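You operate a simulated robot arm through the tools that you are given. There is no shell and no other tool. Be economical: measure what you need, move in short steps, check, and stop when the job is done.

You run a simulated two-armed robot. Do the job below in one go: nothing can be reset, and whatever is moved stays where it is left.

## Task
Start the air set up and bring the outlet to 3 bar.
Fine: shut the receiver drain tap, switch the compressor on, wait for 8 bar on the receiver gauge, open the air line valve, then set the regulator.

The check looks at the end state, three seconds after you hand in, the way a careful person would. Anything else that was tipped, shoved, dropped, spilled or broken makes it a failure.

## Robot
Two 6-joint arms with fingered hands on one trunk, on a base that drives. Base frame: it is fixed to the floor where the robot stands at the start and does not move with it; the origin is under the middle of the robot, x ahead of it, y to its left, z up. Readings come in mm, degrees, newtons and seconds.
The left shoulder is at the start at [50, 170, 1060], the right one opposite. With the tool pointing down near the work surface each hand reaches from about 440 to 740 mm from the robot's upright axis, wherever it stands, measured 20 degrees to its own side. Places, roughly: air line valve [700, -100, 900]; compressor switch [700, 200, 900]; outlet gauge [900, -500, 1000]; receiver drain tap [500, 100, 700]; receiver gauge [900, 100, 1000]; regulator knob [700, -500, 900]. Payload 3.5 kg a hand.
The tool frame of a hand sits at the grasp point between the pads (the TCP): z along the fingers, y along the line on which they close. The tips reach 26 mm beyond it. The gripper opens to 132 mm. The gripper's body begins 73 mm behind the TCP. The gripper is a hand of 3 fingers: y runs from the thumb to the fingers, the wrist lies at [0, 0, -234] in the tool frame, and closing takes about 1.5 s.
Orientation is that of the tool frame in the base frame, as [roll, pitch, yaw] about the fixed x, y, z axes, in that order (R = Rz(yaw) Ry(pitch) Rx(roll)). With the fingers straight down and closing along the base's y, the tool's x points along the base's -x, its y along +y and its z along -z.

## Interface
- The arms move only by the tool apply_moves. It takes "left_steps", "right_steps" or both (then of equal length, played together; a hand with none holds still); each is text: rows parted by semicolons, each of 6 numbers parted by spaces: the turn, a rotation vector about the tool's x, y, z in degrees, then the shift along the tool's x, y, z in mm. In form: rx ry rz x y z; .... A call has 1 to 8 rows; each row shifts and turns the commanded pose from where the row before left it, along the tool's axes as they then stand. "left_grip" and "right_grip" are, for a hand that has rows, the opening in per cent of the stroke, from 0 (shut) to 100 (fully open), set as the call begins (left out, the last holds). A row lasts 0.2 s, in which the tool goes at most 50 mm and 8.6 degrees; a call with a longer step from one row to the next is refused whole, and so is a gripper value outside its range. A pose out of reach is approached as far as the arm can. The call stops where the force on the tool passes 40 N (or 10 N more than at its start, if that is more) or the arm is blocked; 0.2 s more then pass. The fingers move at their own pace (about 108 mm/s each) and stop on an object; they squeeze with about 25 N. The grip force told is the motor's: it shows also when the fingers shut on nothing. Time passes only in rows, and 0.2 s behind the last, so rows that do not move let the fingers close. It gives the time, the measured TCP pose, the force on the tool (base axes), the opening and the grip force at its end, in the units of the frame above (readings bear some noise), with the torque about the TCP (base axes, N m) and any sound that the robot's microphone picked up.
- Cameras (640 x 400 px; columns grow to the right, rows downward): "scene" is now at [25.7, -12.4, 1660.6]; the picture's right is [-0.02, -1.00, 0.00], its down [-0.80, 0.01, -0.60] and it looks along [0.60, -0.01, -0.80] (base axes); focal length 260 px, centre (320, 200). "left" rides on the left gripper at [-62, 3, -92] in its tool frame; the picture's right is [-0.05, -1.00, 0.00], its down [0.83, -0.04, -0.56] and it looks along [0.55, -0.03, 0.83] (tool axes); focal length 230 px, centre (320, 200). "right" rides on the right gripper at [62, 3, -92] in its tool frame; the picture's right is [-0.05, 1.00, 0.00], its down [-0.83, -0.04, -0.56] and it looks along [-0.55, -0.03, 0.83] (tool axes); focal length 230 px, centre (320, 200).
- capture(camera): a new picture of that camera. No time passes.
- slide_trunk(by): slides the trunk up (or, below 0, down) by that many mm; the arms and the scene camera ride with it, the base frame stays. It gives what a move gives, with no picture.
- drive_base(legs): drives the robot by 1 to 6 legs, each [ahead, left, turn to the left] in mm, mm and degrees, along the robot's own axes; the way and the turn of a leg run together, so that a leg with both is an arc; at most 1500 mm and 180 degrees a leg. The arms and the cameras ride along, it lands a little off, and it stops where it bumps. It gives what a move gives.
- finger_targets(finger1, finger2, thumb_bend, hand): sets how far each is bent, from 0 (flat) to 1 (curled in); at 0.3 the hand is open as for a grip, at 0.7 the pads meet at the TCP. One left out holds its place. A second passes; each finger stops where it meets its share of the squeeze, and holds until it gets a number again. A gripper value or a shape takes the hand back. It gives what a move gives, with no picture; readings hold the bend of each and the force on the fingers (four entries, about 0 where the hand has none), thumb and palm.
- hand_shape(shape, hand): the hand has 3 fingers and takes this shape, open, in about a second: jaw (thumb against the fingers, like two jaws); tri (thumb and two fingers); tip (a fingertip pinch); poke (one finger out to press); point (the index stretched); flat (the hand flat); cup (the hand cupped); fist (a fist). The gripper value then closes the fingers along that shape, each until it touches; the sizes above hold for jaw. It gives what a move gives, with no picture.
- head_to(pan, tilt): turns the head with the scene camera to pan (to the left, within 86 degrees either way) and tilt (down, from -29 to 69), counted from straight ahead of the robot. It gives what a move gives.
- pixel_to_xyz(camera, pixels): for up to 12 pixels [column, row] of the newest picture of that camera ("zoom" is the newest enlarged one), the place [x, y, z] in the base frame of the surface seen there, good to about 3 mm, but the place of the scene camera against the robot may be out by one fixed shift of up to 25 mm in any direction. No time passes.
- zoom(camera, box): a new picture of the part [left, top, right, bottom] of that camera's present view, enlarged. No time passes.
- close_job(): hands the job in; it is judged then, once.

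Work in short steps. Measure before you move; look again where a grasp or a placing could have gone wrong, and mend it. You have 80 turns and 62 pictures in all, those below and enlarged ones among them. Open the grippers and draw the arms clear of the work before you hand the job in, unless the task says otherwise; then end with one line.

The tools are called after "Request:" as name(argument=value, ...) on one line, values as JSON. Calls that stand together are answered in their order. apply_moves: Moves the arms, as the interface text tells. Its arguments: {"type":"object","properties":{"left_steps":{"type":"string"},"left_grip":{"type":"number"},"right_steps":{"type":"string"},"right_grip":{"type":"number"}},"required":[]} The other tools are called the same way: slide_trunk (by) slides the trunk up or down; hand_shape (shape, hand) gives the hand a shape; finger_targets (finger1, finger2, thumb_bend, hand) moves the fingers one by one; drive_base (legs) drives the base; head_to (pan, tilt) turns the head that bears the scene camera; capture (camera) takes a picture; pixel_to_xyz (camera, pixels) gives the place of the surface under pixels of a picture; zoom (camera, box) takes an enlarged picture of a part of a camera's view; close_job () hands the job in.

At the start:

```text
t: 0.0
left_position: [569.8, 189.1, 1197.4]
left_tcp_rot: [-180.0, 0.0, 180.0]
left_wrist_force: [0.1, -0.4, 0.0]
left_moment: [0.01, -0.04, -0.04]
left_gripper_width: 131.9
left_gripper_force: 0.2
left_shape: jaw
left_bend: [0.3, 0.3, 0.3]
left_finger forces: [0.1, 0.0, 0.1, 0.0, 0.1, 0.0]
right_position: [554.2, -390.3, 1162.4]
right_tcp_rot: [-180.0, 0.0, 180.0]
right_wrist_force: [0.5, -1.0, 0.4]
right_moment: [-0.03, 0.04, -0.02]
right_gripper_width: 132.1
right_gripper_force: 0.1
right_shape: jaw
right_bend: [0.3, 0.3, 0.3]
right_finger forces: [0.1, 0.0, 0.0, 0.0, 0.1, 0.0]
trunk travel left (down, up): [-675.0, 35.0]
robot x, y, heading: [-4.3, 0.4, 0.1]
head pan, tilt: [-1.0, 52.8]
```

scene: 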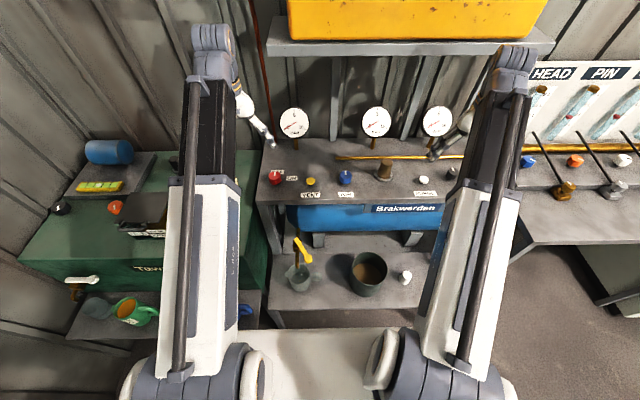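
right: 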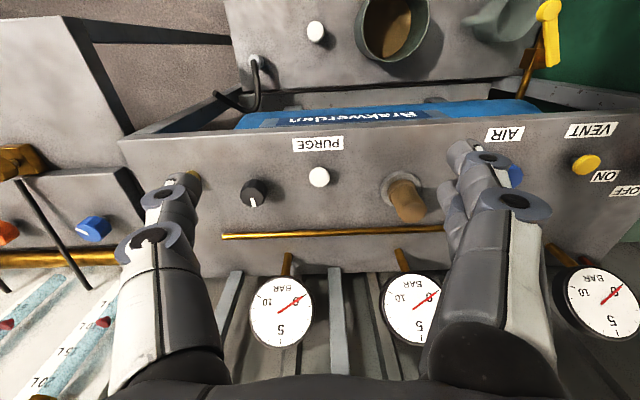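
left: 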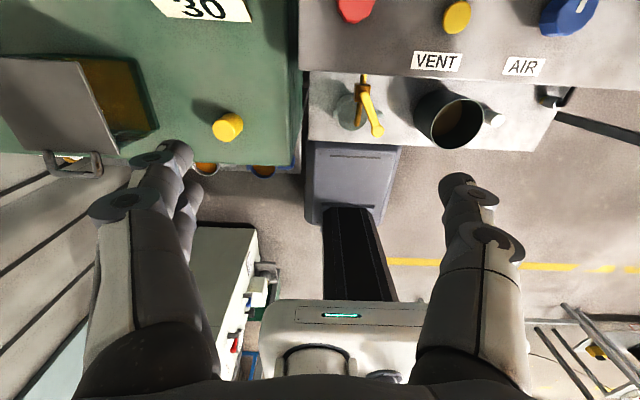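

The scene shows the panel (red switch ~(275,177), yellow VENT ~(310,181), blue AIR ~(344,177), brass regulator ~(384,170)) and the yellow drain tap at ~(303,250). I zoom to see them and get places.

Request:
zoom(camera="scene", box=[250, 90, 470, 228])

Request:
zoom(camera="scene", box=[260, 220, 430, 326])

Request:
pixel_to_xyz(camera="scene", pixels=[[275, 177], [310, 181], [344, 177], [384, 165], [424, 180], [303, 243], [307, 258], [300, 275], [293, 122], [376, 121], [437, 121], [300, 190]])

```text
2.90 times, centred on (360, 159) of scene
```

zoom: 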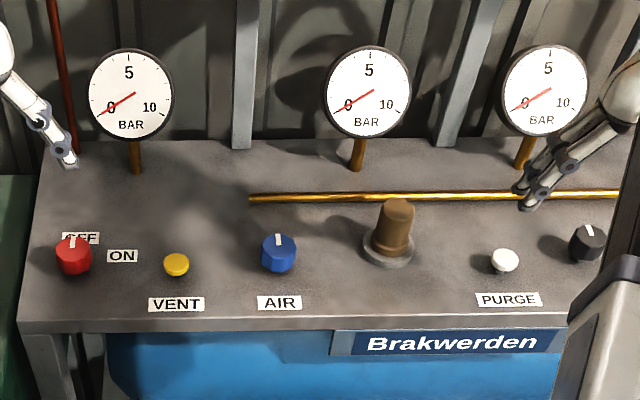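

```text
3.76 times, centred on (345, 273) of scene
```

zoom: 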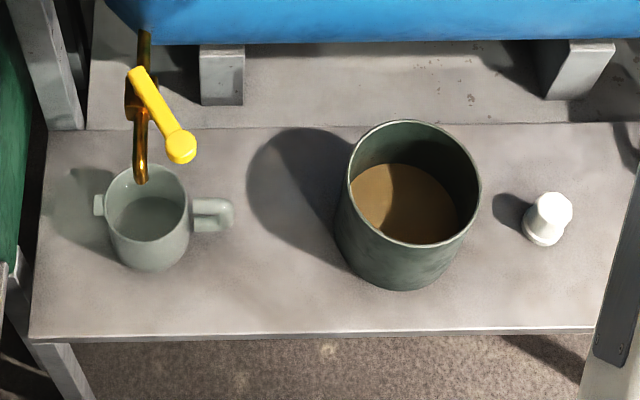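

```text
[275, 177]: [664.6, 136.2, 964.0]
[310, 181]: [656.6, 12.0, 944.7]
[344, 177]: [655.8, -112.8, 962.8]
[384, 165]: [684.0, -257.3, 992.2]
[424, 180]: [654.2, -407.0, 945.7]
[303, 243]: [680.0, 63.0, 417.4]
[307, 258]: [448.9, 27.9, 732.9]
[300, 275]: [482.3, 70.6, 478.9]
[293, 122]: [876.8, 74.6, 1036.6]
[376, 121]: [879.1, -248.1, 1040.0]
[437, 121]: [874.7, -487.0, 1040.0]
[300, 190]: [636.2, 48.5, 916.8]
```

The yellow drain lever needs a closer look; so do the labels and the black knob at right. I zoom the hand cameras and the scene.

Request:
zoom(camera="left", box=[300, 0, 620, 200])

Request:
zoom(camera="right", box=[120, 0, 640, 325])

Request:
zoom(camera="scene", box=[280, 230, 330, 300])

```text
2.00 times, centred on (460, 100) of left
```

zoom: 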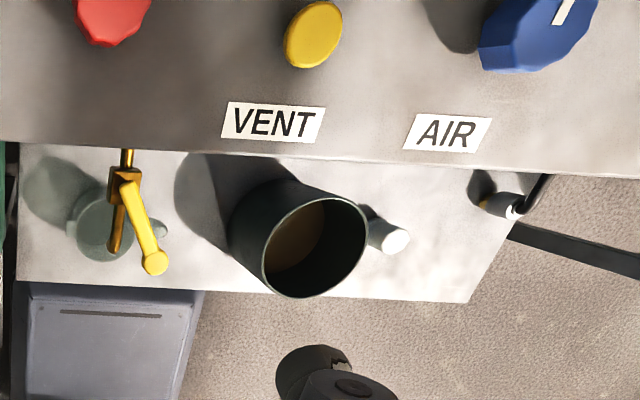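

```text
1.23 times, centred on (380, 162) of right
```

zoom: 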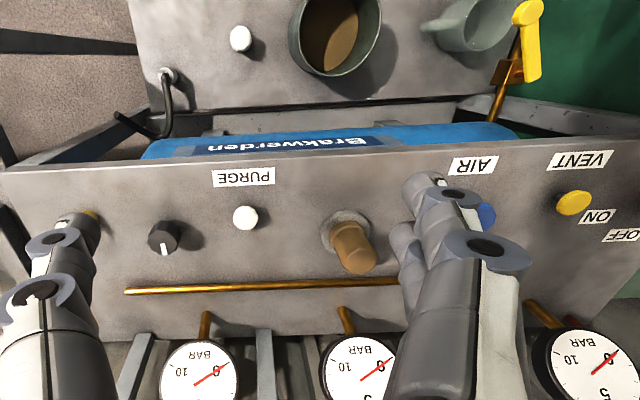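

```text
5.71 times, centred on (305, 265) of scene
```

zoom: 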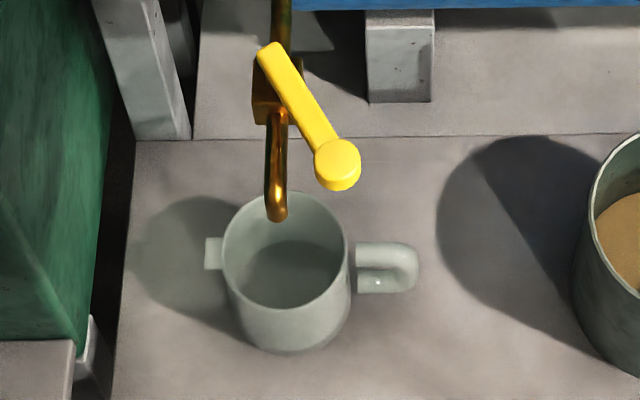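

Now measure points along the lever with the left camera (unzoomed ~(362,87) to (377,131)), and in the last scene zoom.

Request:
pixel_to_xyz(camera="zoom", pixels=[[268, 55], [285, 85], [310, 125], [338, 160], [277, 215], [276, 150], [262, 105], [283, 10], [230, 260], [285, 330], [385, 250], [285, 265]])

Request:
pixel_to_xyz(camera="left", pixels=[[364, 92], [368, 105], [373, 120], [377, 131], [355, 88], [357, 122], [363, 77], [457, 20], [570, 8], [355, 8], [450, 110], [485, 8]])

Request:
pixel_to_xyz(camera="right", pixels=[[319, 177], [254, 190], [248, 192], [408, 190], [405, 215], [586, 165], [605, 175], [318, 145], [280, 215], [505, 135], [280, 310], [514, 172]])

```text
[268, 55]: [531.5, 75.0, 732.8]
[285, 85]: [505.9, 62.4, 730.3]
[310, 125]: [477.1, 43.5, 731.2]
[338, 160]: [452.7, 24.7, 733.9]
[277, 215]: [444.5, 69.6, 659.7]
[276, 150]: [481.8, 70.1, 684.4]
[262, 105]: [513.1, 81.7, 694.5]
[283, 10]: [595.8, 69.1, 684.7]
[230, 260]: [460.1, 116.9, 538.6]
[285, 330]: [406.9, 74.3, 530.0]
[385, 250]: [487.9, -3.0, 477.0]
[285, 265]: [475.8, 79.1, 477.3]
```

```text
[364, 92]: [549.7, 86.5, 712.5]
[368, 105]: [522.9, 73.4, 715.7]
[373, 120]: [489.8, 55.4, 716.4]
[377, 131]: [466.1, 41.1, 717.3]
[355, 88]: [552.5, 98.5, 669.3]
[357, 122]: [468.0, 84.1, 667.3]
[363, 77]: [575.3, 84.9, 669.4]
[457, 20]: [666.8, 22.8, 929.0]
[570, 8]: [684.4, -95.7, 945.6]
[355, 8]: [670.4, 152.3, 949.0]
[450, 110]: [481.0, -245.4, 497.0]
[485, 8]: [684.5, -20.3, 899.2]
```

```text
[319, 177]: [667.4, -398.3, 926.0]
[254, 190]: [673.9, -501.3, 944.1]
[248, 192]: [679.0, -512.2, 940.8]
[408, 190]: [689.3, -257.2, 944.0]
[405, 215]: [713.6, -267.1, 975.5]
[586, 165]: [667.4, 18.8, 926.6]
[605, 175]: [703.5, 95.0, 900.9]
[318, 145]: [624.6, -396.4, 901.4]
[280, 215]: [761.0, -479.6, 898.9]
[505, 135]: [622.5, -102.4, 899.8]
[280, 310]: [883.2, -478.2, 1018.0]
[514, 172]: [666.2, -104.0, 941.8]
```

The hand cameras agree: the panel top is at z≈900, the red knob ≈(670,148), blue ≈(670,-104), black ≈(676,-505), and the drain lever runs from about (545,86) to (463,38) at z≈715. That is 30° off the pipe, so it is still open. I bring the closed left hand down in front of it.

Request:
apply_moves(left_steps="0 0 0 14.4 -12.4 37.1; 0 0 0 14.4 -12.4 37.1; 0 0 0 14.4 -12.4 37.1; 0 0 0 14.4 -12.4 37.1; 0 0 0 14.4 -12.4 37.1; 0 0 0 14.4 -12.4 37.1; 0 0 0 14.4 -12.4 37.1; 0 0 0 14.4 -12.4 37.1", left_grip=0)

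Request:
capture(camera="left")

```text
t: 1.8
left_position: [461.3, 87.2, 899.0]
left_tcp_rot: [180.0, -0.1, -180.0]
left_wrist_force: [0.0, 0.4, -0.6]
left_moment: [0.01, -0.01, 0.04]
left_gripper_width: 0.0
left_gripper_force: 24.5
left_shape: jaw
left_bend: [0.64, 0.64, 0.66]
left_finger forces: [0.0, 0.1, 0.1, 0.0, 0.1, 0.0]
left hand out of reach, approached as far as the arm can: row 8
right_position: [554.9, -390.2, 1162.1]
right_tcp_rot: [-180.0, -0.1, -179.9]
right_wrist_force: [-1.0, -0.6, 0.1]
right_moment: [0.02, -0.03, 0.0]
right_gripper_width: 131.8
right_gripper_force: 0.0
right_shape: jaw
right_bend: [0.3, 0.3, 0.3]
right_finger forces: [0.0, 0.0, 0.0, 0.1, 0.0, 0.0]
trunk travel left (down, up): [-675.0, 35.0]
robot x, y, heading: [-0.4, 2.6, -0.1]
head pan, tilt: [-1.0, 52.8]
```

```text
53 pictures are left
```

left: 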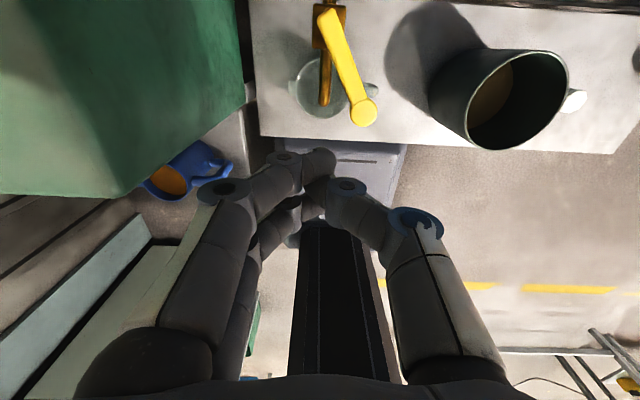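

The lever is well seen at (327,15)–(363,113) in the left picture. I measure it again from here.

Request:
pixel_to_xyz(camera="left", pixels=[[327, 15], [333, 35], [342, 62], [352, 90], [363, 113], [326, 85], [324, 100], [318, 12], [328, 5], [316, 35]])

```text
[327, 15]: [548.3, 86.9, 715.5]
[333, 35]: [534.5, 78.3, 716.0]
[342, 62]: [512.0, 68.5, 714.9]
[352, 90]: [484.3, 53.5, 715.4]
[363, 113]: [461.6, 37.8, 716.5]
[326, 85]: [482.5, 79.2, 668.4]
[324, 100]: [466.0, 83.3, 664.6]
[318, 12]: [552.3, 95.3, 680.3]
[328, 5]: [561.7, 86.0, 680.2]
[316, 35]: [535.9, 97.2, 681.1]
```

I lower the closed fingertips beside the lever, on its +y side, TCP to about z 726.

Request:
apply_moves(left_steps="0 0 0 0 2 43; 0 0 0 0 2 43; 0 0 0 0 2 43; 0 0 0 0 2 43", left_grip=0)

Request:
capture(camera="left")

```text
t: 2.8
left_position: [462.6, 96.3, 726.4]
left_tcp_rot: [180.0, 0.0, -180.0]
left_wrist_force: [0.0, -0.4, -0.4]
left_moment: [-0.03, 0.0, 0.0]
left_gripper_width: 0.0
left_gripper_force: 25.0
left_shape: jaw
left_bend: [0.64, 0.64, 0.66]
left_finger forces: [0.0, 0.0, 0.0, 0.0, 0.0, 0.0]
right_position: [554.1, -390.2, 1162.6]
right_tcp_rot: [179.9, 0.0, -180.0]
right_wrist_force: [-0.3, -0.3, 0.1]
right_moment: [0.0, 0.02, 0.03]
right_gripper_width: 132.1
right_gripper_force: 0.1
right_shape: jaw
right_bend: [0.3, 0.3, 0.3]
right_finger forces: [0.0, 0.0, 0.0, 0.0, 0.0, 0.0]
trunk travel left (down, up): [-675.0, 35.0]
robot x, y, heading: [1.6, 3.2, -0.1]
head pan, tilt: [-1.0, 52.8]
```

```text
52 pictures are left
```

left: 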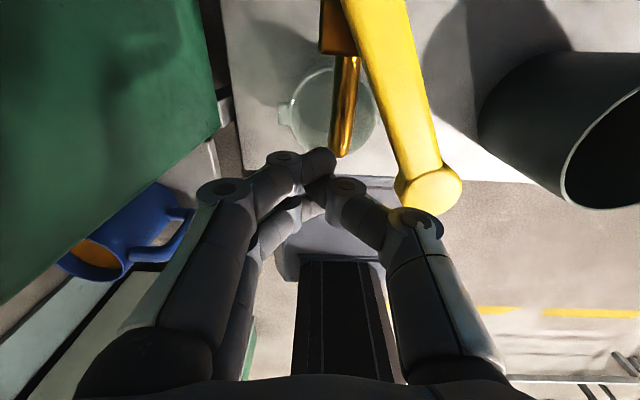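

The fingers are beside the lever. I sweep them along an arc about the pivot (547,86), pushing the lever toward -y in small steps.

Request:
apply_moves(left_steps="0 0 0 -1 -10 6; 0 0 0 -2 -9 0; 0 0 0 -2 -9 0; 0 0 0 -4 -9 0; 0 0 0 -4 -8 0; 0 0 0 -5 -8 0; 0 0 0 -5 -7 0; 0 0 0 0 0 0", left_grip=0)

Request:
capture(camera="left")

```text
t: 4.6
left_position: [484.4, 37.0, 720.9]
left_tcp_rot: [-180.0, 0.0, -180.0]
left_wrist_force: [-0.5, 1.4, -0.5]
left_moment: [0.05, 0.02, 0.01]
left_gripper_width: 0.0
left_gripper_force: 24.9
left_shape: jaw
left_bend: [0.64, 0.64, 0.66]
left_finger forces: [0.0, 0.0, 0.1, 0.0, 0.0, 0.1]
right_position: [553.8, -390.2, 1161.2]
right_tcp_rot: [180.0, 0.0, -180.0]
right_wrist_force: [-0.3, 0.1, 0.3]
right_moment: [-0.01, -0.02, 0.03]
right_gripper_width: 131.9
right_gripper_force: 0.0
right_shape: jaw
right_bend: [0.3, 0.3, 0.3]
right_finger forces: [0.0, 0.0, 0.1, 0.0, 0.0, 0.0]
trunk travel left (down, up): [-675.0, 35.0]
robot x, y, heading: [4.0, -1.8, -0.0]
head pan, tilt: [-1.0, 52.8]
```

```text
51 pictures are left
```

left: 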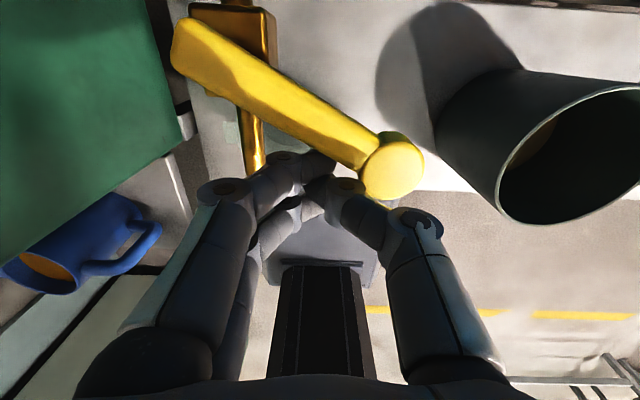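

The lever turns easily and is now about 55–60° off the pipe. I continue the arc toward 90°.

Request:
apply_moves(left_steps="0 0 0 -7 -10 0; 0 0 0 -8 -7 0; 0 0 0 -8 -5 0; 0 0 0 -7 -4 0; 0 0 0 0 0 0", left_grip=0)

Request:
capture(camera="left")

```text
t: 5.8
left_position: [513.8, 10.9, 721.6]
left_tcp_rot: [-180.0, -0.2, 180.0]
left_wrist_force: [-12.4, 4.2, 1.1]
left_moment: [0.04, 0.06, 0.21]
left_gripper_width: 0.3
left_gripper_force: 25.1
left_shape: jaw
left_bend: [0.64, 0.64, 0.66]
left_finger forces: [9.1, 0.1, 0.0, 0.0, 0.0, 0.0]
right_position: [554.0, -390.0, 1162.1]
right_tcp_rot: [179.9, 0.0, 180.0]
right_wrist_force: [1.2, 0.1, 0.1]
right_moment: [-0.02, 0.02, 0.0]
right_gripper_width: 132.2
right_gripper_force: 0.1
right_shape: jaw
right_bend: [0.3, 0.3, 0.3]
right_finger forces: [0.1, 0.1, 0.0, 0.0, 0.0, 0.1]
trunk travel left (down, up): [-675.0, 35.0]
robot x, y, heading: [3.5, 1.1, 0.0]
head pan, tilt: [-1.0, 52.8]
```

```text
50 pictures are left
```

left: 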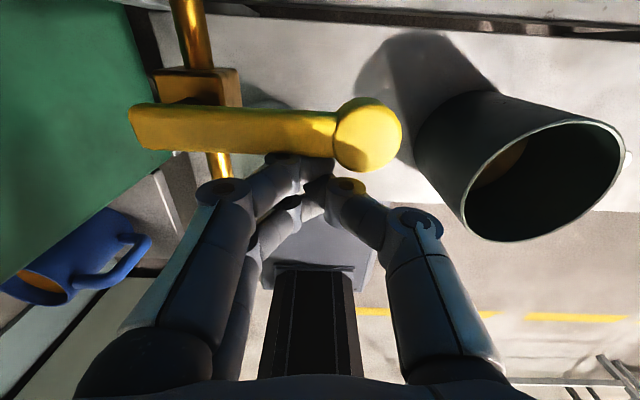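

The lever is nearly square to the pipe and the force has risen to 12 N, perhaps a stop. I push a few mm more to be sure.

Request:
apply_moves(left_steps="0 0 0 -4 0 0; 0 0 0 -4 0 0; 0 0 0 0 0 0")

Request:
pixel_to_xyz(camera="left", pixels=[[140, 125], [200, 125], [260, 130], [320, 133], [370, 125]])

```text
t: 6.4
left_position: [513.4, 11.5, 720.5]
left_tcp_rot: [179.8, -1.1, -179.9]
left_wrist_force: [-17.2, 2.5, 9.1]
left_moment: [0.15, -0.05, 0.27]
left_gripper_width: 0.1
left_gripper_force: 25.7
left_shape: jaw
left_bend: [0.64, 0.64, 0.66]
left_finger forces: [14.7, 0.0, 0.0, 0.0, 0.0, 0.0]
right_position: [553.5, -390.7, 1161.9]
right_tcp_rot: [180.0, 0.0, -179.9]
right_wrist_force: [-0.5, -0.6, -0.8]
right_moment: [-0.02, -0.01, -0.02]
right_gripper_width: 131.8
right_gripper_force: 0.0
right_shape: jaw
right_bend: [0.3, 0.3, 0.3]
right_finger forces: [0.1, 0.0, 0.0, 0.0, 0.1, 0.0]
trunk travel left (down, up): [-675.0, 35.0]
robot x, y, heading: [-0.4, 1.5, 0.0]
head pan, tilt: [-1.0, 52.8]
stopped in row 2 (left hand): the force on the tool passed its limit (the readings are from after the stop); the commanded pose is now the measured one
```

```text
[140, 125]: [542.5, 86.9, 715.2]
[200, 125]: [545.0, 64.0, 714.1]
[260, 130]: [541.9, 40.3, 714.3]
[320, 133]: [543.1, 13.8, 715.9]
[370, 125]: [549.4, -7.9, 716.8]
```

It hit a hard stop at 90°: the drain is shut. I back off and raise the left hand, opening it, up and over to the red switch.

Request:
apply_moves(left_steps="0 0 0 15 5 0; 0 0 0 15 5 -20; 0 0 0 0 0 -48; 0 0 0 0 0 -48; 0 0 0 0 0 -48; 0 0 0 0 0 -48; 0 0 0 0 0 -48; 0 0 0 0 0 -48", left_grip=0)

Request:
apply_moves(left_steps="0 0 0 -27 20 -20; 0 0 0 -27 20 0; 0 0 0 -27 20 0; 0 0 0 -27 20 0; 0 0 0 -27 20 0; 0 0 0 -27 20 0; 0 0 0 0 0 0", left_grip=60)

Request:
capture(camera="left")

Request:
zoom(camera="scene", box=[250, 90, 470, 228])

```text
t: 8.2
left_position: [490.1, 21.3, 1027.7]
left_tcp_rot: [180.0, -0.8, -180.0]
left_wrist_force: [-0.9, -0.2, -0.1]
left_moment: [-0.01, 0.03, -0.01]
left_gripper_width: 0.0
left_gripper_force: 24.5
left_shape: jaw
left_bend: [0.64, 0.64, 0.66]
left_finger forces: [0.0, 0.0, 0.0, 0.0, 0.0, 0.0]
right_position: [553.0, -390.0, 1161.5]
right_tcp_rot: [180.0, 0.0, -179.9]
right_wrist_force: [1.1, -0.3, 0.1]
right_moment: [0.01, -0.01, 0.01]
right_gripper_width: 131.9
right_gripper_force: 0.1
right_shape: jaw
right_bend: [0.3, 0.3, 0.3]
right_finger forces: [0.0, 0.0, 0.0, 0.0, 0.0, 0.0]
trunk travel left (down, up): [-675.0, 35.0]
robot x, y, heading: [1.2, -0.5, 0.1]
head pan, tilt: [-1.0, 52.8]
```

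```text
t: 9.8
left_position: [653.8, 141.5, 1045.9]
left_tcp_rot: [179.9, -0.7, -179.9]
left_wrist_force: [-0.7, 0.0, -0.2]
left_moment: [0.01, 0.0, -0.02]
left_gripper_width: 79.2
left_gripper_force: 0.1
left_shape: jaw
left_bend: [0.71, 0.71, 0.71]
left_finger forces: [0.0, 0.0, 0.0, 0.0, 0.0, 0.0]
right_position: [553.3, -390.3, 1162.5]
right_tcp_rot: [180.0, 0.0, 180.0]
right_wrist_force: [-0.6, 0.5, 0.5]
right_moment: [0.02, -0.01, -0.02]
right_gripper_width: 131.7
right_gripper_force: 0.1
right_shape: jaw
right_bend: [0.3, 0.3, 0.3]
right_finger forces: [0.0, 0.1, 0.1, 0.1, 0.1, 0.1]
trunk travel left (down, up): [-675.0, 35.0]
robot x, y, heading: [-1.3, 0.9, -0.1]
head pan, tilt: [-1.0, 52.8]
```

```text
49 pictures are left
```

left: 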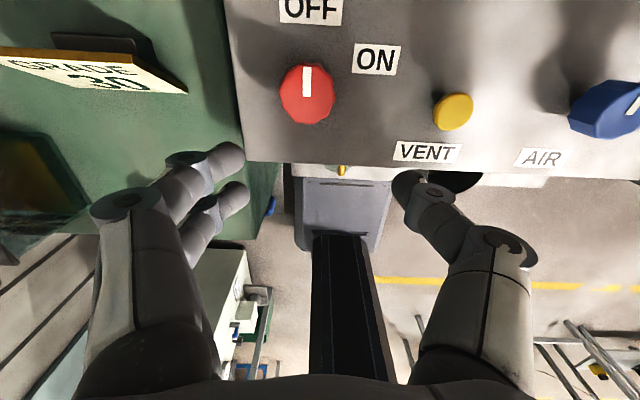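

```text
2.90 times, centred on (360, 159) of scene
```

zoom: 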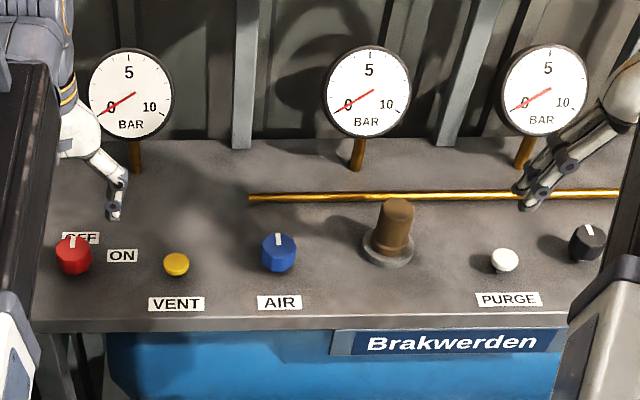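

The red knob's pointer faces OFF (306,82), and ON (377,60) lies to its right. I measure the knob and labels.

Request:
pixel_to_xyz(camera="left", pixels=[[306, 95], [306, 70], [306, 112], [284, 95], [331, 95], [312, 12], [377, 60], [455, 108], [606, 105], [310, 140], [270, 150], [308, 120]])

```text
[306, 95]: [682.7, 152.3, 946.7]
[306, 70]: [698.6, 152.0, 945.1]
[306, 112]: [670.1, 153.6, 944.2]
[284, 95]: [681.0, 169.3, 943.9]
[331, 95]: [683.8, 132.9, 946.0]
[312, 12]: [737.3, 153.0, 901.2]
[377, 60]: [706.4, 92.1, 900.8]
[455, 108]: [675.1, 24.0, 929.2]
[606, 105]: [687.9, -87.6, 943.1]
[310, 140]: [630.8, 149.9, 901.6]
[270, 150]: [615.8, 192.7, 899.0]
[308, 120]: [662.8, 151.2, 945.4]
```

Knob centre ≈(682,151), top z 945, about 39 mm wide; ON lies about 68° clockwise. I go over it and down to TCP z≈937, then look.

Request:
apply_moves(left_steps="0 0.7 0 -14 5 0; 0 0 0 -14 4.5 0; 0 0 0 0 0 36; 0 0 0 0 0 36; 0 0 0 0 0 36; 0 0 0 0 0 0", left_grip=60)

Request:
capture(camera="left")

```text
t: 11.2
left_position: [678.4, 150.1, 939.5]
left_tcp_rot: [180.0, -1.5, 180.0]
left_wrist_force: [-0.3, 0.2, 0.4]
left_moment: [0.04, 0.01, 0.0]
left_gripper_width: 79.3
left_gripper_force: 0.2
left_shape: jaw
left_bend: [0.71, 0.71, 0.71]
left_finger forces: [0.0, 0.0, 0.1, 0.0, 0.0, 0.1]
right_position: [554.1, -391.4, 1161.5]
right_tcp_rot: [-180.0, 0.0, 180.0]
right_wrist_force: [-0.1, 0.0, 0.3]
right_moment: [-0.01, 0.01, 0.01]
right_gripper_width: 131.9
right_gripper_force: 0.0
right_shape: jaw
right_bend: [0.3, 0.3, 0.3]
right_finger forces: [0.0, 0.1, 0.1, 0.0, 0.0, 0.0]
trunk travel left (down, up): [-675.0, 35.0]
robot x, y, heading: [0.6, -2.3, 0.1]
head pan, tilt: [-1.0, 52.8]
```

```text
47 pictures are left
```

left: 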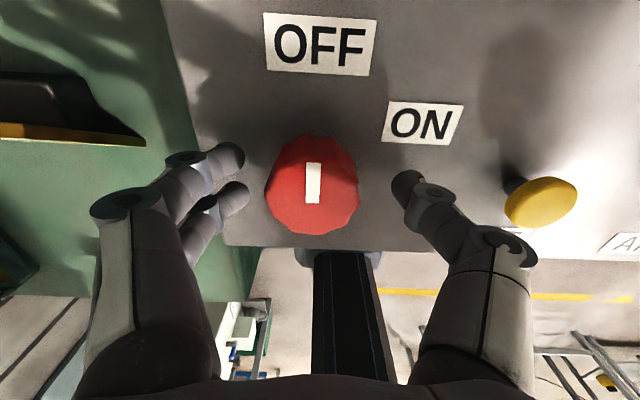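

I check the knob's centre against the TCP before closing.

Request:
pixel_to_xyz(camera="left", pixels=[[312, 185], [312, 140], [312, 228], [270, 188], [355, 185], [422, 123], [320, 43], [540, 205]])

```text
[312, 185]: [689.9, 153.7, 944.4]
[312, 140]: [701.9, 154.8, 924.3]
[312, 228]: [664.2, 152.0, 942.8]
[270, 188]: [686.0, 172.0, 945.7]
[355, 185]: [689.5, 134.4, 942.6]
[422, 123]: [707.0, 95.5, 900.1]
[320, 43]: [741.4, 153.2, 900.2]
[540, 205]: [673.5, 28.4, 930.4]
```

Centre is ≈(683,153). A small correction, then close on the knob.

Request:
apply_moves(left_steps="0 -1.5 0 -5 3 4; 0 0 0 0 0 0; 0 0 0 0 0 0; 0 0 0 0 0 0; 0 0 0 0 0 0", left_grip=0)

```text
t: 12.4
left_position: [682.7, 152.8, 935.0]
left_tcp_rot: [179.9, 0.0, -180.0]
left_wrist_force: [-2.8, -0.7, -0.2]
left_moment: [-0.02, 0.05, 0.01]
left_gripper_width: 35.2
left_gripper_force: 25.4
left_shape: jaw
left_bend: [0.74, 0.74, 0.7]
left_finger forces: [10.4, 11.6, 0.0, 0.0, 22.0, 0.1]
right_position: [553.9, -391.2, 1161.8]
right_tcp_rot: [180.0, 0.1, 180.0]
right_wrist_force: [0.3, -0.6, 0.5]
right_moment: [0.06, -0.01, 0.01]
right_gripper_width: 132.0
right_gripper_force: 0.0
right_shape: jaw
right_bend: [0.3, 0.3, 0.3]
right_finger forces: [0.0, 0.1, 0.0, 0.0, 0.0, 0.0]
trunk travel left (down, up): [-675.0, 35.0]
robot x, y, heading: [1.4, -1.2, -0.1]
head pan, tilt: [-1.0, 52.8]
```

The fingers hold the knob (35 mm, both sides loaded). I turn clockwise as seen from above (+rz in the tool), 64° in this call.

Request:
apply_moves(left_steps="0 0 8 0 0 0; 0 0 8 0 0 0; 0 0 8 0 0 0; 0 0 8 0 0 0; 0 0 8 0 0 0; 0 0 8 0 0 0; 0 0 8 0 0 0; 0 0 8 0 0 0", left_grip=0)

Request:
capture(camera="left")

```text
t: 14.2
left_position: [681.7, 152.3, 935.2]
left_tcp_rot: [179.9, -0.2, 115.9]
left_wrist_force: [-5.8, -10.5, 0.2]
left_moment: [-0.23, 0.2, 0.6]
left_gripper_width: 34.9
left_gripper_force: 25.6
left_shape: jaw
left_bend: [0.74, 0.74, 0.7]
left_finger forces: [7.9, 12.5, 0.1, 0.0, 31.7, 0.1]
right_position: [553.7, -391.6, 1161.5]
right_tcp_rot: [180.0, 0.0, -179.9]
right_wrist_force: [-0.5, 0.3, -0.6]
right_moment: [0.03, 0.02, 0.03]
right_gripper_width: 131.9
right_gripper_force: 0.0
right_shape: jaw
right_bend: [0.3, 0.3, 0.3]
right_finger forces: [0.1, 0.0, 0.0, 0.1, 0.0, 0.0]
trunk travel left (down, up): [-675.0, 35.0]
robot x, y, heading: [0.1, 0.6, 0.0]
head pan, tilt: [-1.0, 52.8]
```

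```text
46 pictures are left
```

left: 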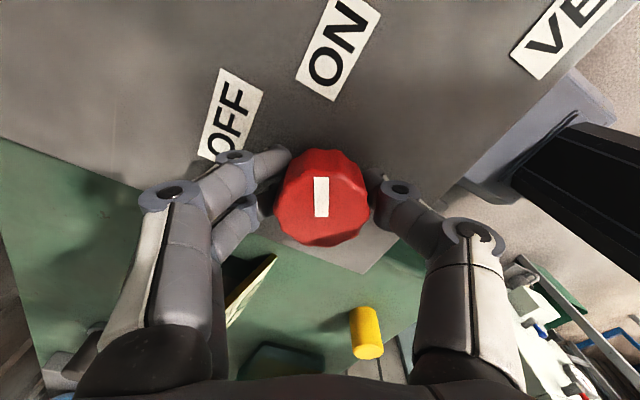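

The pointer now aims at ON, torque 0.6 N·m, no sound yet. I turn a few degrees more to see whether it's at its stop.

Request:
apply_moves(left_steps="0 0 4 0 0 0; 0 0 4 0 0 0; 0 0 0 0 0 0", left_grip=0)

Request:
zoom(camera="scene", box=[250, 90, 470, 228])

Request:
capture(camera="left")

```text
t: 15.0
left_position: [681.5, 152.9, 934.9]
left_tcp_rot: [179.9, -0.1, 108.0]
left_wrist_force: [-8.4, -4.0, -0.4]
left_moment: [-0.11, 0.19, 0.76]
left_gripper_width: 34.3
left_gripper_force: 25.2
left_shape: jaw
left_bend: [0.74, 0.74, 0.7]
left_finger forces: [8.7, 14.9, 0.0, 0.0, 27.3, 0.0]
right_position: [553.9, -389.6, 1161.2]
right_tcp_rot: [180.0, 0.0, -179.9]
right_wrist_force: [0.3, -0.5, 0.1]
right_moment: [0.0, 0.0, -0.04]
right_gripper_width: 132.0
right_gripper_force: 0.1
right_shape: jaw
right_bend: [0.3, 0.3, 0.3]
right_finger forces: [0.0, 0.0, 0.0, 0.1, 0.1, 0.1]
trunk travel left (down, up): [-675.0, 35.0]
robot x, y, heading: [-3.0, 0.0, -0.0]
head pan, tilt: [-1.0, 52.8]
```

```text
2.90 times, centred on (360, 159) of scene
```

zoom: 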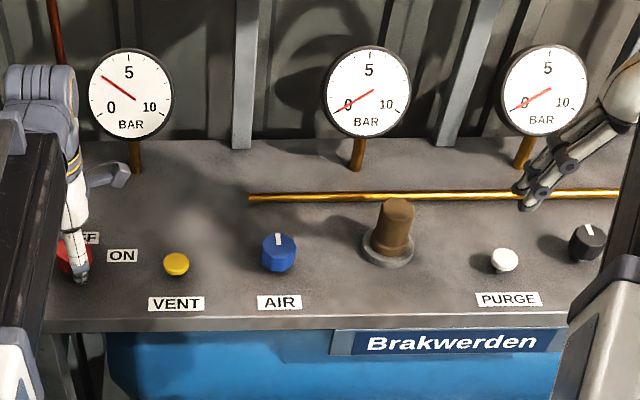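

```text
44 pictures are left
```

left: 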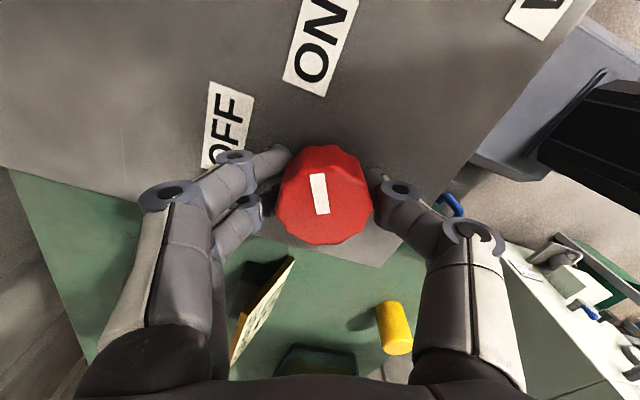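

The receiver gauge is climbing (~3 bar) and the pointer is slipping in the fingers, so the switch is at its ON stop. I release and lift straight up.

Request:
apply_moves(left_steps="0 0 0 0 0 0; 0 0 0 0 0 0; 0 0 0 0 0 0; 0 0 0 0 0 -30; 0 0 0 0 0 -45; 0 0 0 0 0 -45; 0 0 0 0 0 -30", left_grip=60)

Request:
zoom(camera="scene", box=[250, 90, 470, 228])

```text
t: 16.6
left_position: [682.2, 153.4, 1084.6]
left_tcp_rot: [179.9, -0.1, 108.0]
left_wrist_force: [-0.9, 0.1, 0.1]
left_moment: [-0.01, -0.03, -0.03]
left_gripper_width: 78.9
left_gripper_force: 0.0
left_shape: jaw
left_bend: [0.71, 0.71, 0.71]
left_finger forces: [0.1, 0.0, 0.0, 0.1, 0.0, 0.0]
right_position: [554.9, -390.7, 1161.3]
right_tcp_rot: [179.9, 0.1, 180.0]
right_wrist_force: [0.2, 0.3, 1.2]
right_moment: [0.0, 0.0, -0.01]
right_gripper_width: 131.9
right_gripper_force: 0.1
right_shape: jaw
right_bend: [0.3, 0.3, 0.3]
right_finger forces: [0.1, 0.0, 0.0, 0.1, 0.0, 0.0]
trunk travel left (down, up): [-675.0, 35.0]
robot x, y, heading: [0.2, -3.5, -0.1]
head pan, tilt: [-1.0, 52.8]
```

```text
2.90 times, centred on (360, 159) of scene
```

zoom: 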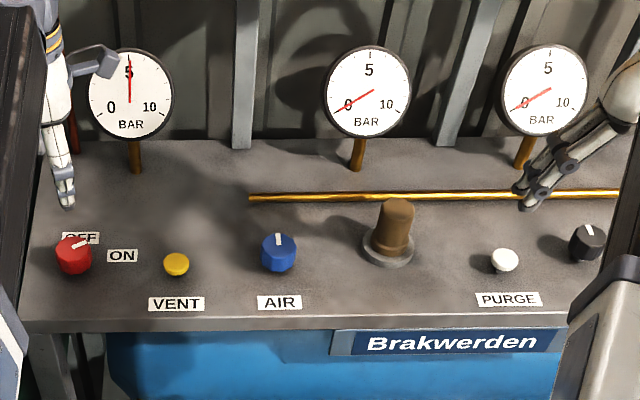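

The receiver is at ~5 bar and rising, and the pointer is on ON. I turn the left hand back while bringing the right hand over the blue AIR knob at ≈(684,-100).

Request:
apply_moves(left_steps="0 0 -8 0 0 -5; 0 0 -8 0 0 -5; 0 0 -8 0 0 -5; 0 0 -8 0 0 -5; 0 0 -8 0 0 -5; 0 0 -8 0 0 -5; 0 0 -8 0 0 -5; 0 0 -8 0 0 -5", right_steps="0 0 0 -15 36 14; 0 0 0 -15 36 14; 0 0 0 -15 36 14; 0 0 0 -15 36 14; 0 0 0 -15 36 14; 0 0 0 -15 36 14; 0 0 0 -15 36 14; 0 0 0 -15 36 14", right_grip=60)

Request:
capture(camera="right")

```text
t: 18.4
left_position: [682.8, 153.4, 1123.0]
left_tcp_rot: [179.9, 0.1, 172.2]
left_wrist_force: [0.5, -0.6, 0.1]
left_moment: [0.01, 0.01, 0.01]
left_gripper_width: 78.8
left_gripper_force: 0.2
left_shape: jaw
left_bend: [0.71, 0.71, 0.71]
left_finger forces: [0.0, 0.0, 0.0, 0.0, 0.0, 0.1]
right_position: [675.2, -100.1, 1049.9]
right_tcp_rot: [-180.0, 0.0, 180.0]
right_wrist_force: [1.0, 0.6, 0.5]
right_moment: [0.02, -0.01, -0.01]
right_gripper_width: 79.8
right_gripper_force: 0.0
right_shape: jaw
right_bend: [0.71, 0.71, 0.71]
right_finger forces: [0.0, 0.0, 0.0, 0.1, 0.1, 0.0]
trunk travel left (down, up): [-675.0, 35.0]
robot x, y, heading: [2.7, 0.1, 0.0]
head pan, tilt: [-1.0, 52.8]
```

```text
42 pictures are left
```

right: 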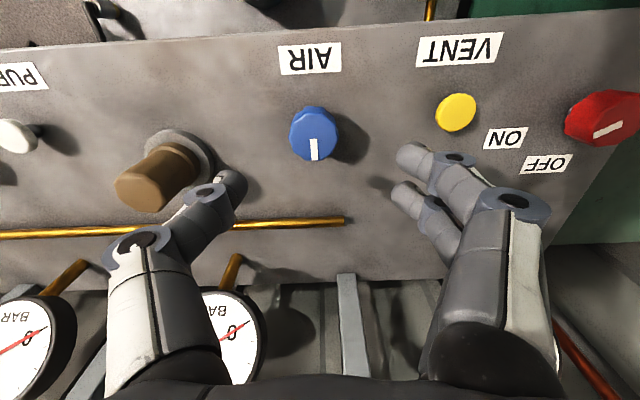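

I measure the blue knob (centre about (314,140), pointer at (314,150)) and the brass one.

Request:
pixel_to_xyz(camera="right", pixels=[[314, 135], [314, 158], [308, 112], [292, 138], [336, 138], [310, 60], [155, 190], [190, 155], [458, 110], [605, 130]])

Request:
zoom(camera="scene", box=[250, 90, 470, 228])

```text
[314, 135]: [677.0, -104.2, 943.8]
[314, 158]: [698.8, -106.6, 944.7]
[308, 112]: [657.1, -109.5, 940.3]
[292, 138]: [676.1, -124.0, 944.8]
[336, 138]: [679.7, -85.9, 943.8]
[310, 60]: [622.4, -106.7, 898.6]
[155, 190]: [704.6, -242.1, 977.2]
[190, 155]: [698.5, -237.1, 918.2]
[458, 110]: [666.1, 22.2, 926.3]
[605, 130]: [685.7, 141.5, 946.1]
```

```text
2.90 times, centred on (360, 159) of scene
```

zoom: 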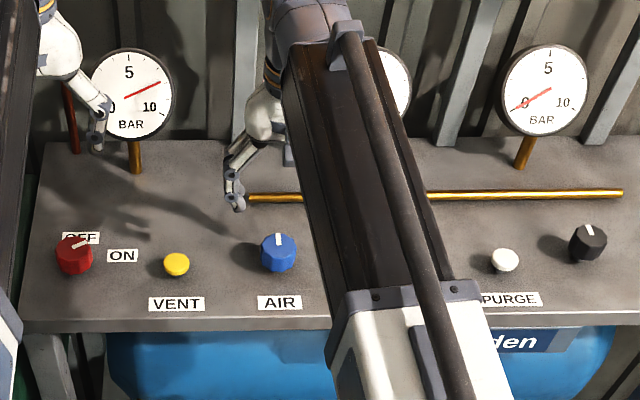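

The receiver reads ~7.7 bar and is still climbing. I descend on the blue knob (centre ≈(680,-105)) and grip it, while the left hand draws back.

Request:
apply_moves(right_steps="0 0 0 -4 -5 40; 0 0 0 0 0 40; 0 0 0 0 0 34; 0 0 0 0 0 0", left_steps="0 0 -7.8 30 8 -5; 0 0 0 35 8 0; 0 0 0 35 8 0; 0 0 0 0 8 0", right_grip=60)

Request:
capture(camera="right")

Request:
zoom(camera="scene", box=[250, 90, 470, 228])

```text
t: 19.4
left_position: [582.9, 187.4, 1128.9]
left_tcp_rot: [180.0, -0.1, 179.9]
left_wrist_force: [0.1, -0.2, 0.1]
left_moment: [0.01, 0.01, 0.03]
left_gripper_width: 78.8
left_gripper_force: 0.0
left_shape: jaw
left_bend: [0.71, 0.71, 0.71]
left_finger forces: [0.1, 0.0, 0.0, 0.1, 0.0, 0.1]
right_position: [677.7, -108.0, 935.6]
right_tcp_rot: [-180.0, 0.0, -179.9]
right_wrist_force: [-0.2, -0.8, 0.4]
right_moment: [0.01, 0.0, 0.0]
right_gripper_width: 79.6
right_gripper_force: 0.1
right_shape: jaw
right_bend: [0.71, 0.71, 0.71]
right_finger forces: [0.0, 0.0, 0.1, 0.1, 0.0, 0.0]
trunk travel left (down, up): [-675.0, 35.0]
robot x, y, heading: [-0.2, 2.3, -0.0]
head pan, tilt: [-1.0, 52.8]
```

```text
40 pictures are left
```

right: 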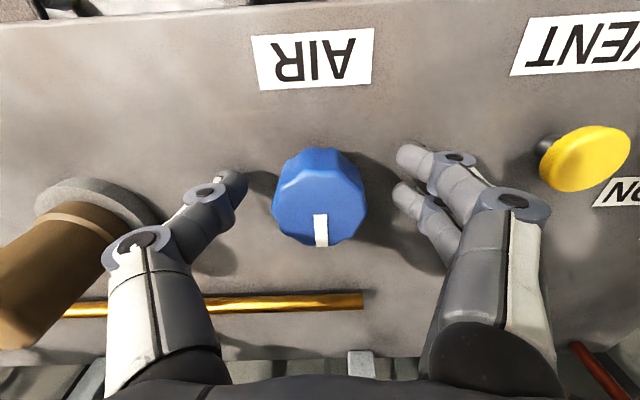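

```text
2.90 times, centred on (360, 159) of scene
```

zoom: 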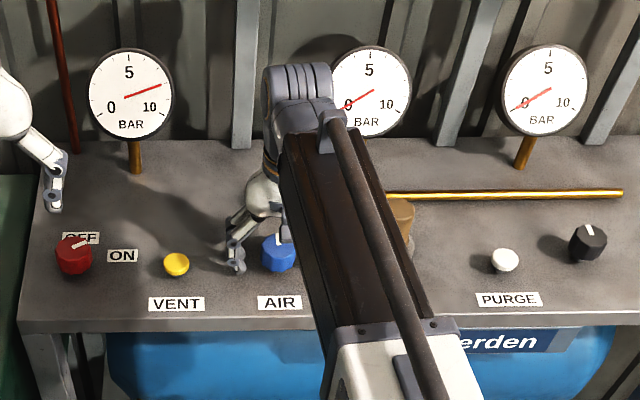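

The receiver is at ~8 bar. I close on the blue knob with a small centring shift.

Request:
apply_moves(right_steps="0 0 0 -2 3 0; 0 0 0 0 0 0; 0 0 0 0 0 0; 0 0 0 0 0 0; 0 0 0 0 0 0", right_grip=0)

Request:
zoom(camera="scene", box=[270, 95, 330, 145])

```text
t: 20.6
left_position: [584.0, 187.3, 1129.1]
left_tcp_rot: [179.9, 0.1, 179.8]
left_wrist_force: [-0.5, -0.6, 0.6]
left_moment: [-0.04, 0.0, 0.01]
left_gripper_width: 78.8
left_gripper_force: 0.1
left_shape: jaw
left_bend: [0.71, 0.71, 0.71]
left_finger forces: [0.0, 0.1, 0.0, 0.0, 0.0, 0.0]
right_position: [679.1, -103.8, 935.5]
right_tcp_rot: [-180.0, 0.0, 180.0]
right_wrist_force: [-2.5, -0.5, -2.9]
right_moment: [-0.03, 0.06, -0.02]
right_gripper_width: 35.0
right_gripper_force: 24.8
right_shape: jaw
right_bend: [0.73, 0.73, 0.7]
right_finger forces: [11.2, 10.9, 0.0, 0.0, 22.8, 0.0]
trunk travel left (down, up): [-675.0, 35.0]
robot x, y, heading: [-1.5, 0.6, -0.0]
head pan, tilt: [-1.0, 52.8]
```

```text
8.00 times, centred on (300, 120) of scene
```

zoom: 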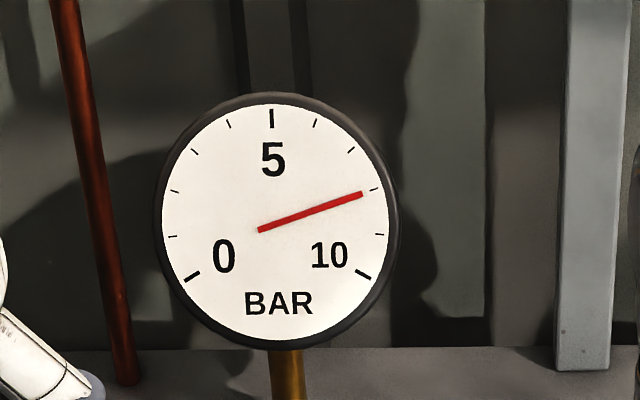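

The gauge points at the third tick past 5: 8 bar. I try turning the blue knob anticlockwise a little and watch the torque.

Request:
apply_moves(right_steps="0 0 -5 0 0 0; 0 0 -5 0 0 0; 0 0 -5 0 0 0; 0 0 0 0 0 0", right_grip=0)

Request:
capture(camera="right")

```text
t: 21.6
left_position: [585.0, 187.8, 1128.7]
left_tcp_rot: [180.0, 0.0, 179.8]
left_wrist_force: [0.0, -0.5, 0.5]
left_moment: [-0.01, -0.01, 0.03]
left_gripper_width: 78.8
left_gripper_force: 0.0
left_shape: jaw
left_bend: [0.71, 0.71, 0.71]
left_finger forces: [0.0, 0.1, 0.1, 0.0, 0.0, 0.0]
right_position: [681.4, -103.0, 935.6]
right_tcp_rot: [-180.0, 0.1, -165.0]
right_wrist_force: [5.6, 2.8, -2.3]
right_moment: [0.01, -0.09, -0.79]
right_gripper_width: 34.0
right_gripper_force: 25.0
right_shape: jaw
right_bend: [0.73, 0.73, 0.7]
right_finger forces: [10.7, 18.1, 0.0, 0.1, 22.2, 0.1]
trunk travel left (down, up): [-675.0, 35.0]
robot x, y, heading: [-1.1, -1.2, 0.1]
head pan, tilt: [-1.0, 52.8]
```

```text
37 pictures are left
```

right: 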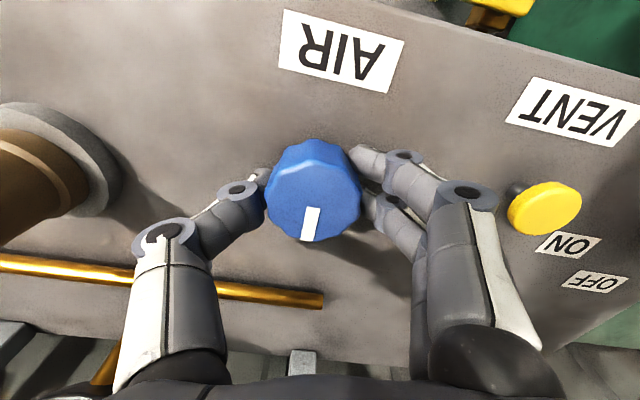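

The pointer stayed put while the hand slipped at 0.8 N·m: that is the closed stop. So it opens clockwise; I turn +64°.

Request:
apply_moves(right_steps="0 0 8 0 0 0; 0 0 8 0 0 0; 0 0 8 0 0 0; 0 0 8 0 0 0; 0 0 8 0 0 0; 0 0 8 0 0 0; 0 0 8 0 0 0; 0 0 8 0 0 0", right_grip=0)

Request:
apply_moves(right_steps="0 0 8 0 0 0; 0 0 8 0 0 0; 0 0 8 0 0 0; 0 0 0 0 0 0", right_grip=0)

Request:
capture(camera="right")

```text
t: 23.4
left_position: [585.5, 186.4, 1129.4]
left_tcp_rot: [179.9, -0.1, 179.8]
left_wrist_force: [-0.1, -0.6, 0.7]
left_moment: [0.0, -0.01, 0.03]
left_gripper_width: 78.9
left_gripper_force: 0.1
left_shape: jaw
left_bend: [0.71, 0.71, 0.71]
left_finger forces: [0.0, 0.0, 0.0, 0.0, 0.0, 0.1]
right_position: [682.7, -106.7, 935.4]
right_tcp_rot: [-179.9, 0.1, 130.9]
right_wrist_force: [18.7, -12.2, 1.9]
right_moment: [-0.18, -0.34, 0.07]
right_gripper_width: 34.0
right_gripper_force: 24.7
right_shape: jaw
right_bend: [0.73, 0.73, 0.7]
right_finger forces: [13.8, 18.6, 0.0, 0.0, 22.2, 0.1]
trunk travel left (down, up): [-675.0, 35.0]
robot x, y, heading: [0.3, -2.2, 0.1]
head pan, tilt: [-1.0, 52.8]
```

```text
t: 24.4
left_position: [584.5, 185.9, 1128.2]
left_tcp_rot: [179.8, 0.0, 179.8]
left_wrist_force: [-0.4, 0.6, -0.8]
left_moment: [-0.01, 0.03, 0.0]
left_gripper_width: 78.6
left_gripper_force: 0.1
left_shape: jaw
left_bend: [0.71, 0.71, 0.71]
left_finger forces: [0.0, 0.0, 0.0, 0.0, 0.1, 0.0]
right_position: [680.6, -107.6, 934.6]
right_tcp_rot: [180.0, 0.0, 106.7]
right_wrist_force: [14.7, -22.0, 3.2]
right_moment: [-0.31, -0.38, 0.02]
right_gripper_width: 34.5
right_gripper_force: 25.2
right_shape: jaw
right_bend: [0.73, 0.73, 0.7]
right_finger forces: [13.9, 19.8, 0.0, 0.0, 21.7, 0.0]
trunk travel left (down, up): [-675.0, 35.0]
robot x, y, heading: [2.0, 0.0, 0.0]
head pan, tilt: [-1.0, 52.8]
```

```text
36 pictures are left
```

right: 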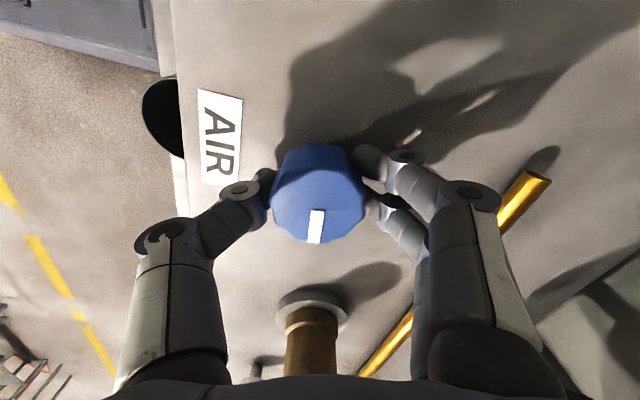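

The pointer has turned ~75–80°, with little torque but some sideways load. I relieve that (shift about +3,-4 mm in base) and finish the quarter turn.

Request:
apply_moves(right_steps="0 0 0 -4.7 1.7 0; 0 0 6 0 0 0; 0 0 6 0 0 0; 0 0 6 0 0 0; 0 0 0 0 0 0", right_grip=0)

Request:
capture(camera="right")

Request:
zoom(camera="scene", box=[250, 90, 470, 228])

```text
t: 25.6
left_position: [583.8, 187.4, 1129.4]
left_tcp_rot: [179.8, 0.0, 179.7]
left_wrist_force: [-0.8, 0.2, 0.2]
left_moment: [0.0, 0.02, 0.0]
left_gripper_width: 78.8
left_gripper_force: 0.0
left_shape: jaw
left_bend: [0.71, 0.71, 0.71]
left_finger forces: [0.0, 0.0, 0.0, 0.1, 0.1, 0.1]
right_position: [683.5, -111.2, 934.8]
right_tcp_rot: [-179.9, 0.0, 88.8]
right_wrist_force: [-5.0, -16.1, -2.2]
right_moment: [-0.24, 0.06, 1.0]
right_gripper_width: 34.3
right_gripper_force: 24.5
right_shape: jaw
right_bend: [0.73, 0.73, 0.7]
right_finger forces: [14.8, 8.4, 0.0, 0.1, 33.4, 0.0]
trunk travel left (down, up): [-675.0, 35.0]
robot x, y, heading: [1.2, 2.4, -0.3]
head pan, tilt: [-1.0, 52.8]
```

```text
35 pictures are left
```

right: 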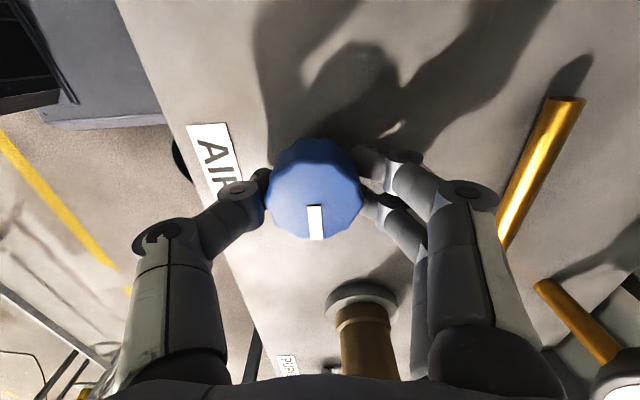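

```text
2.90 times, centred on (360, 159) of scene
```

zoom: 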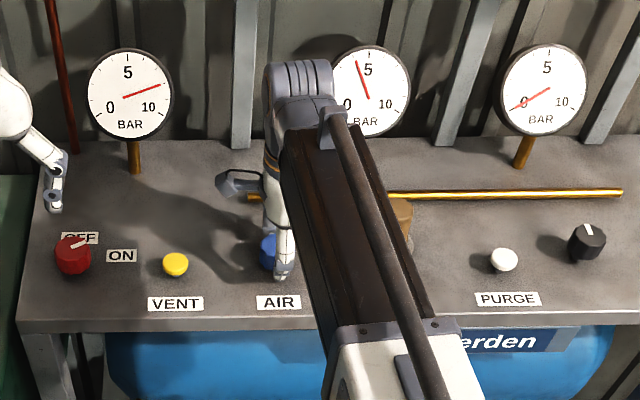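

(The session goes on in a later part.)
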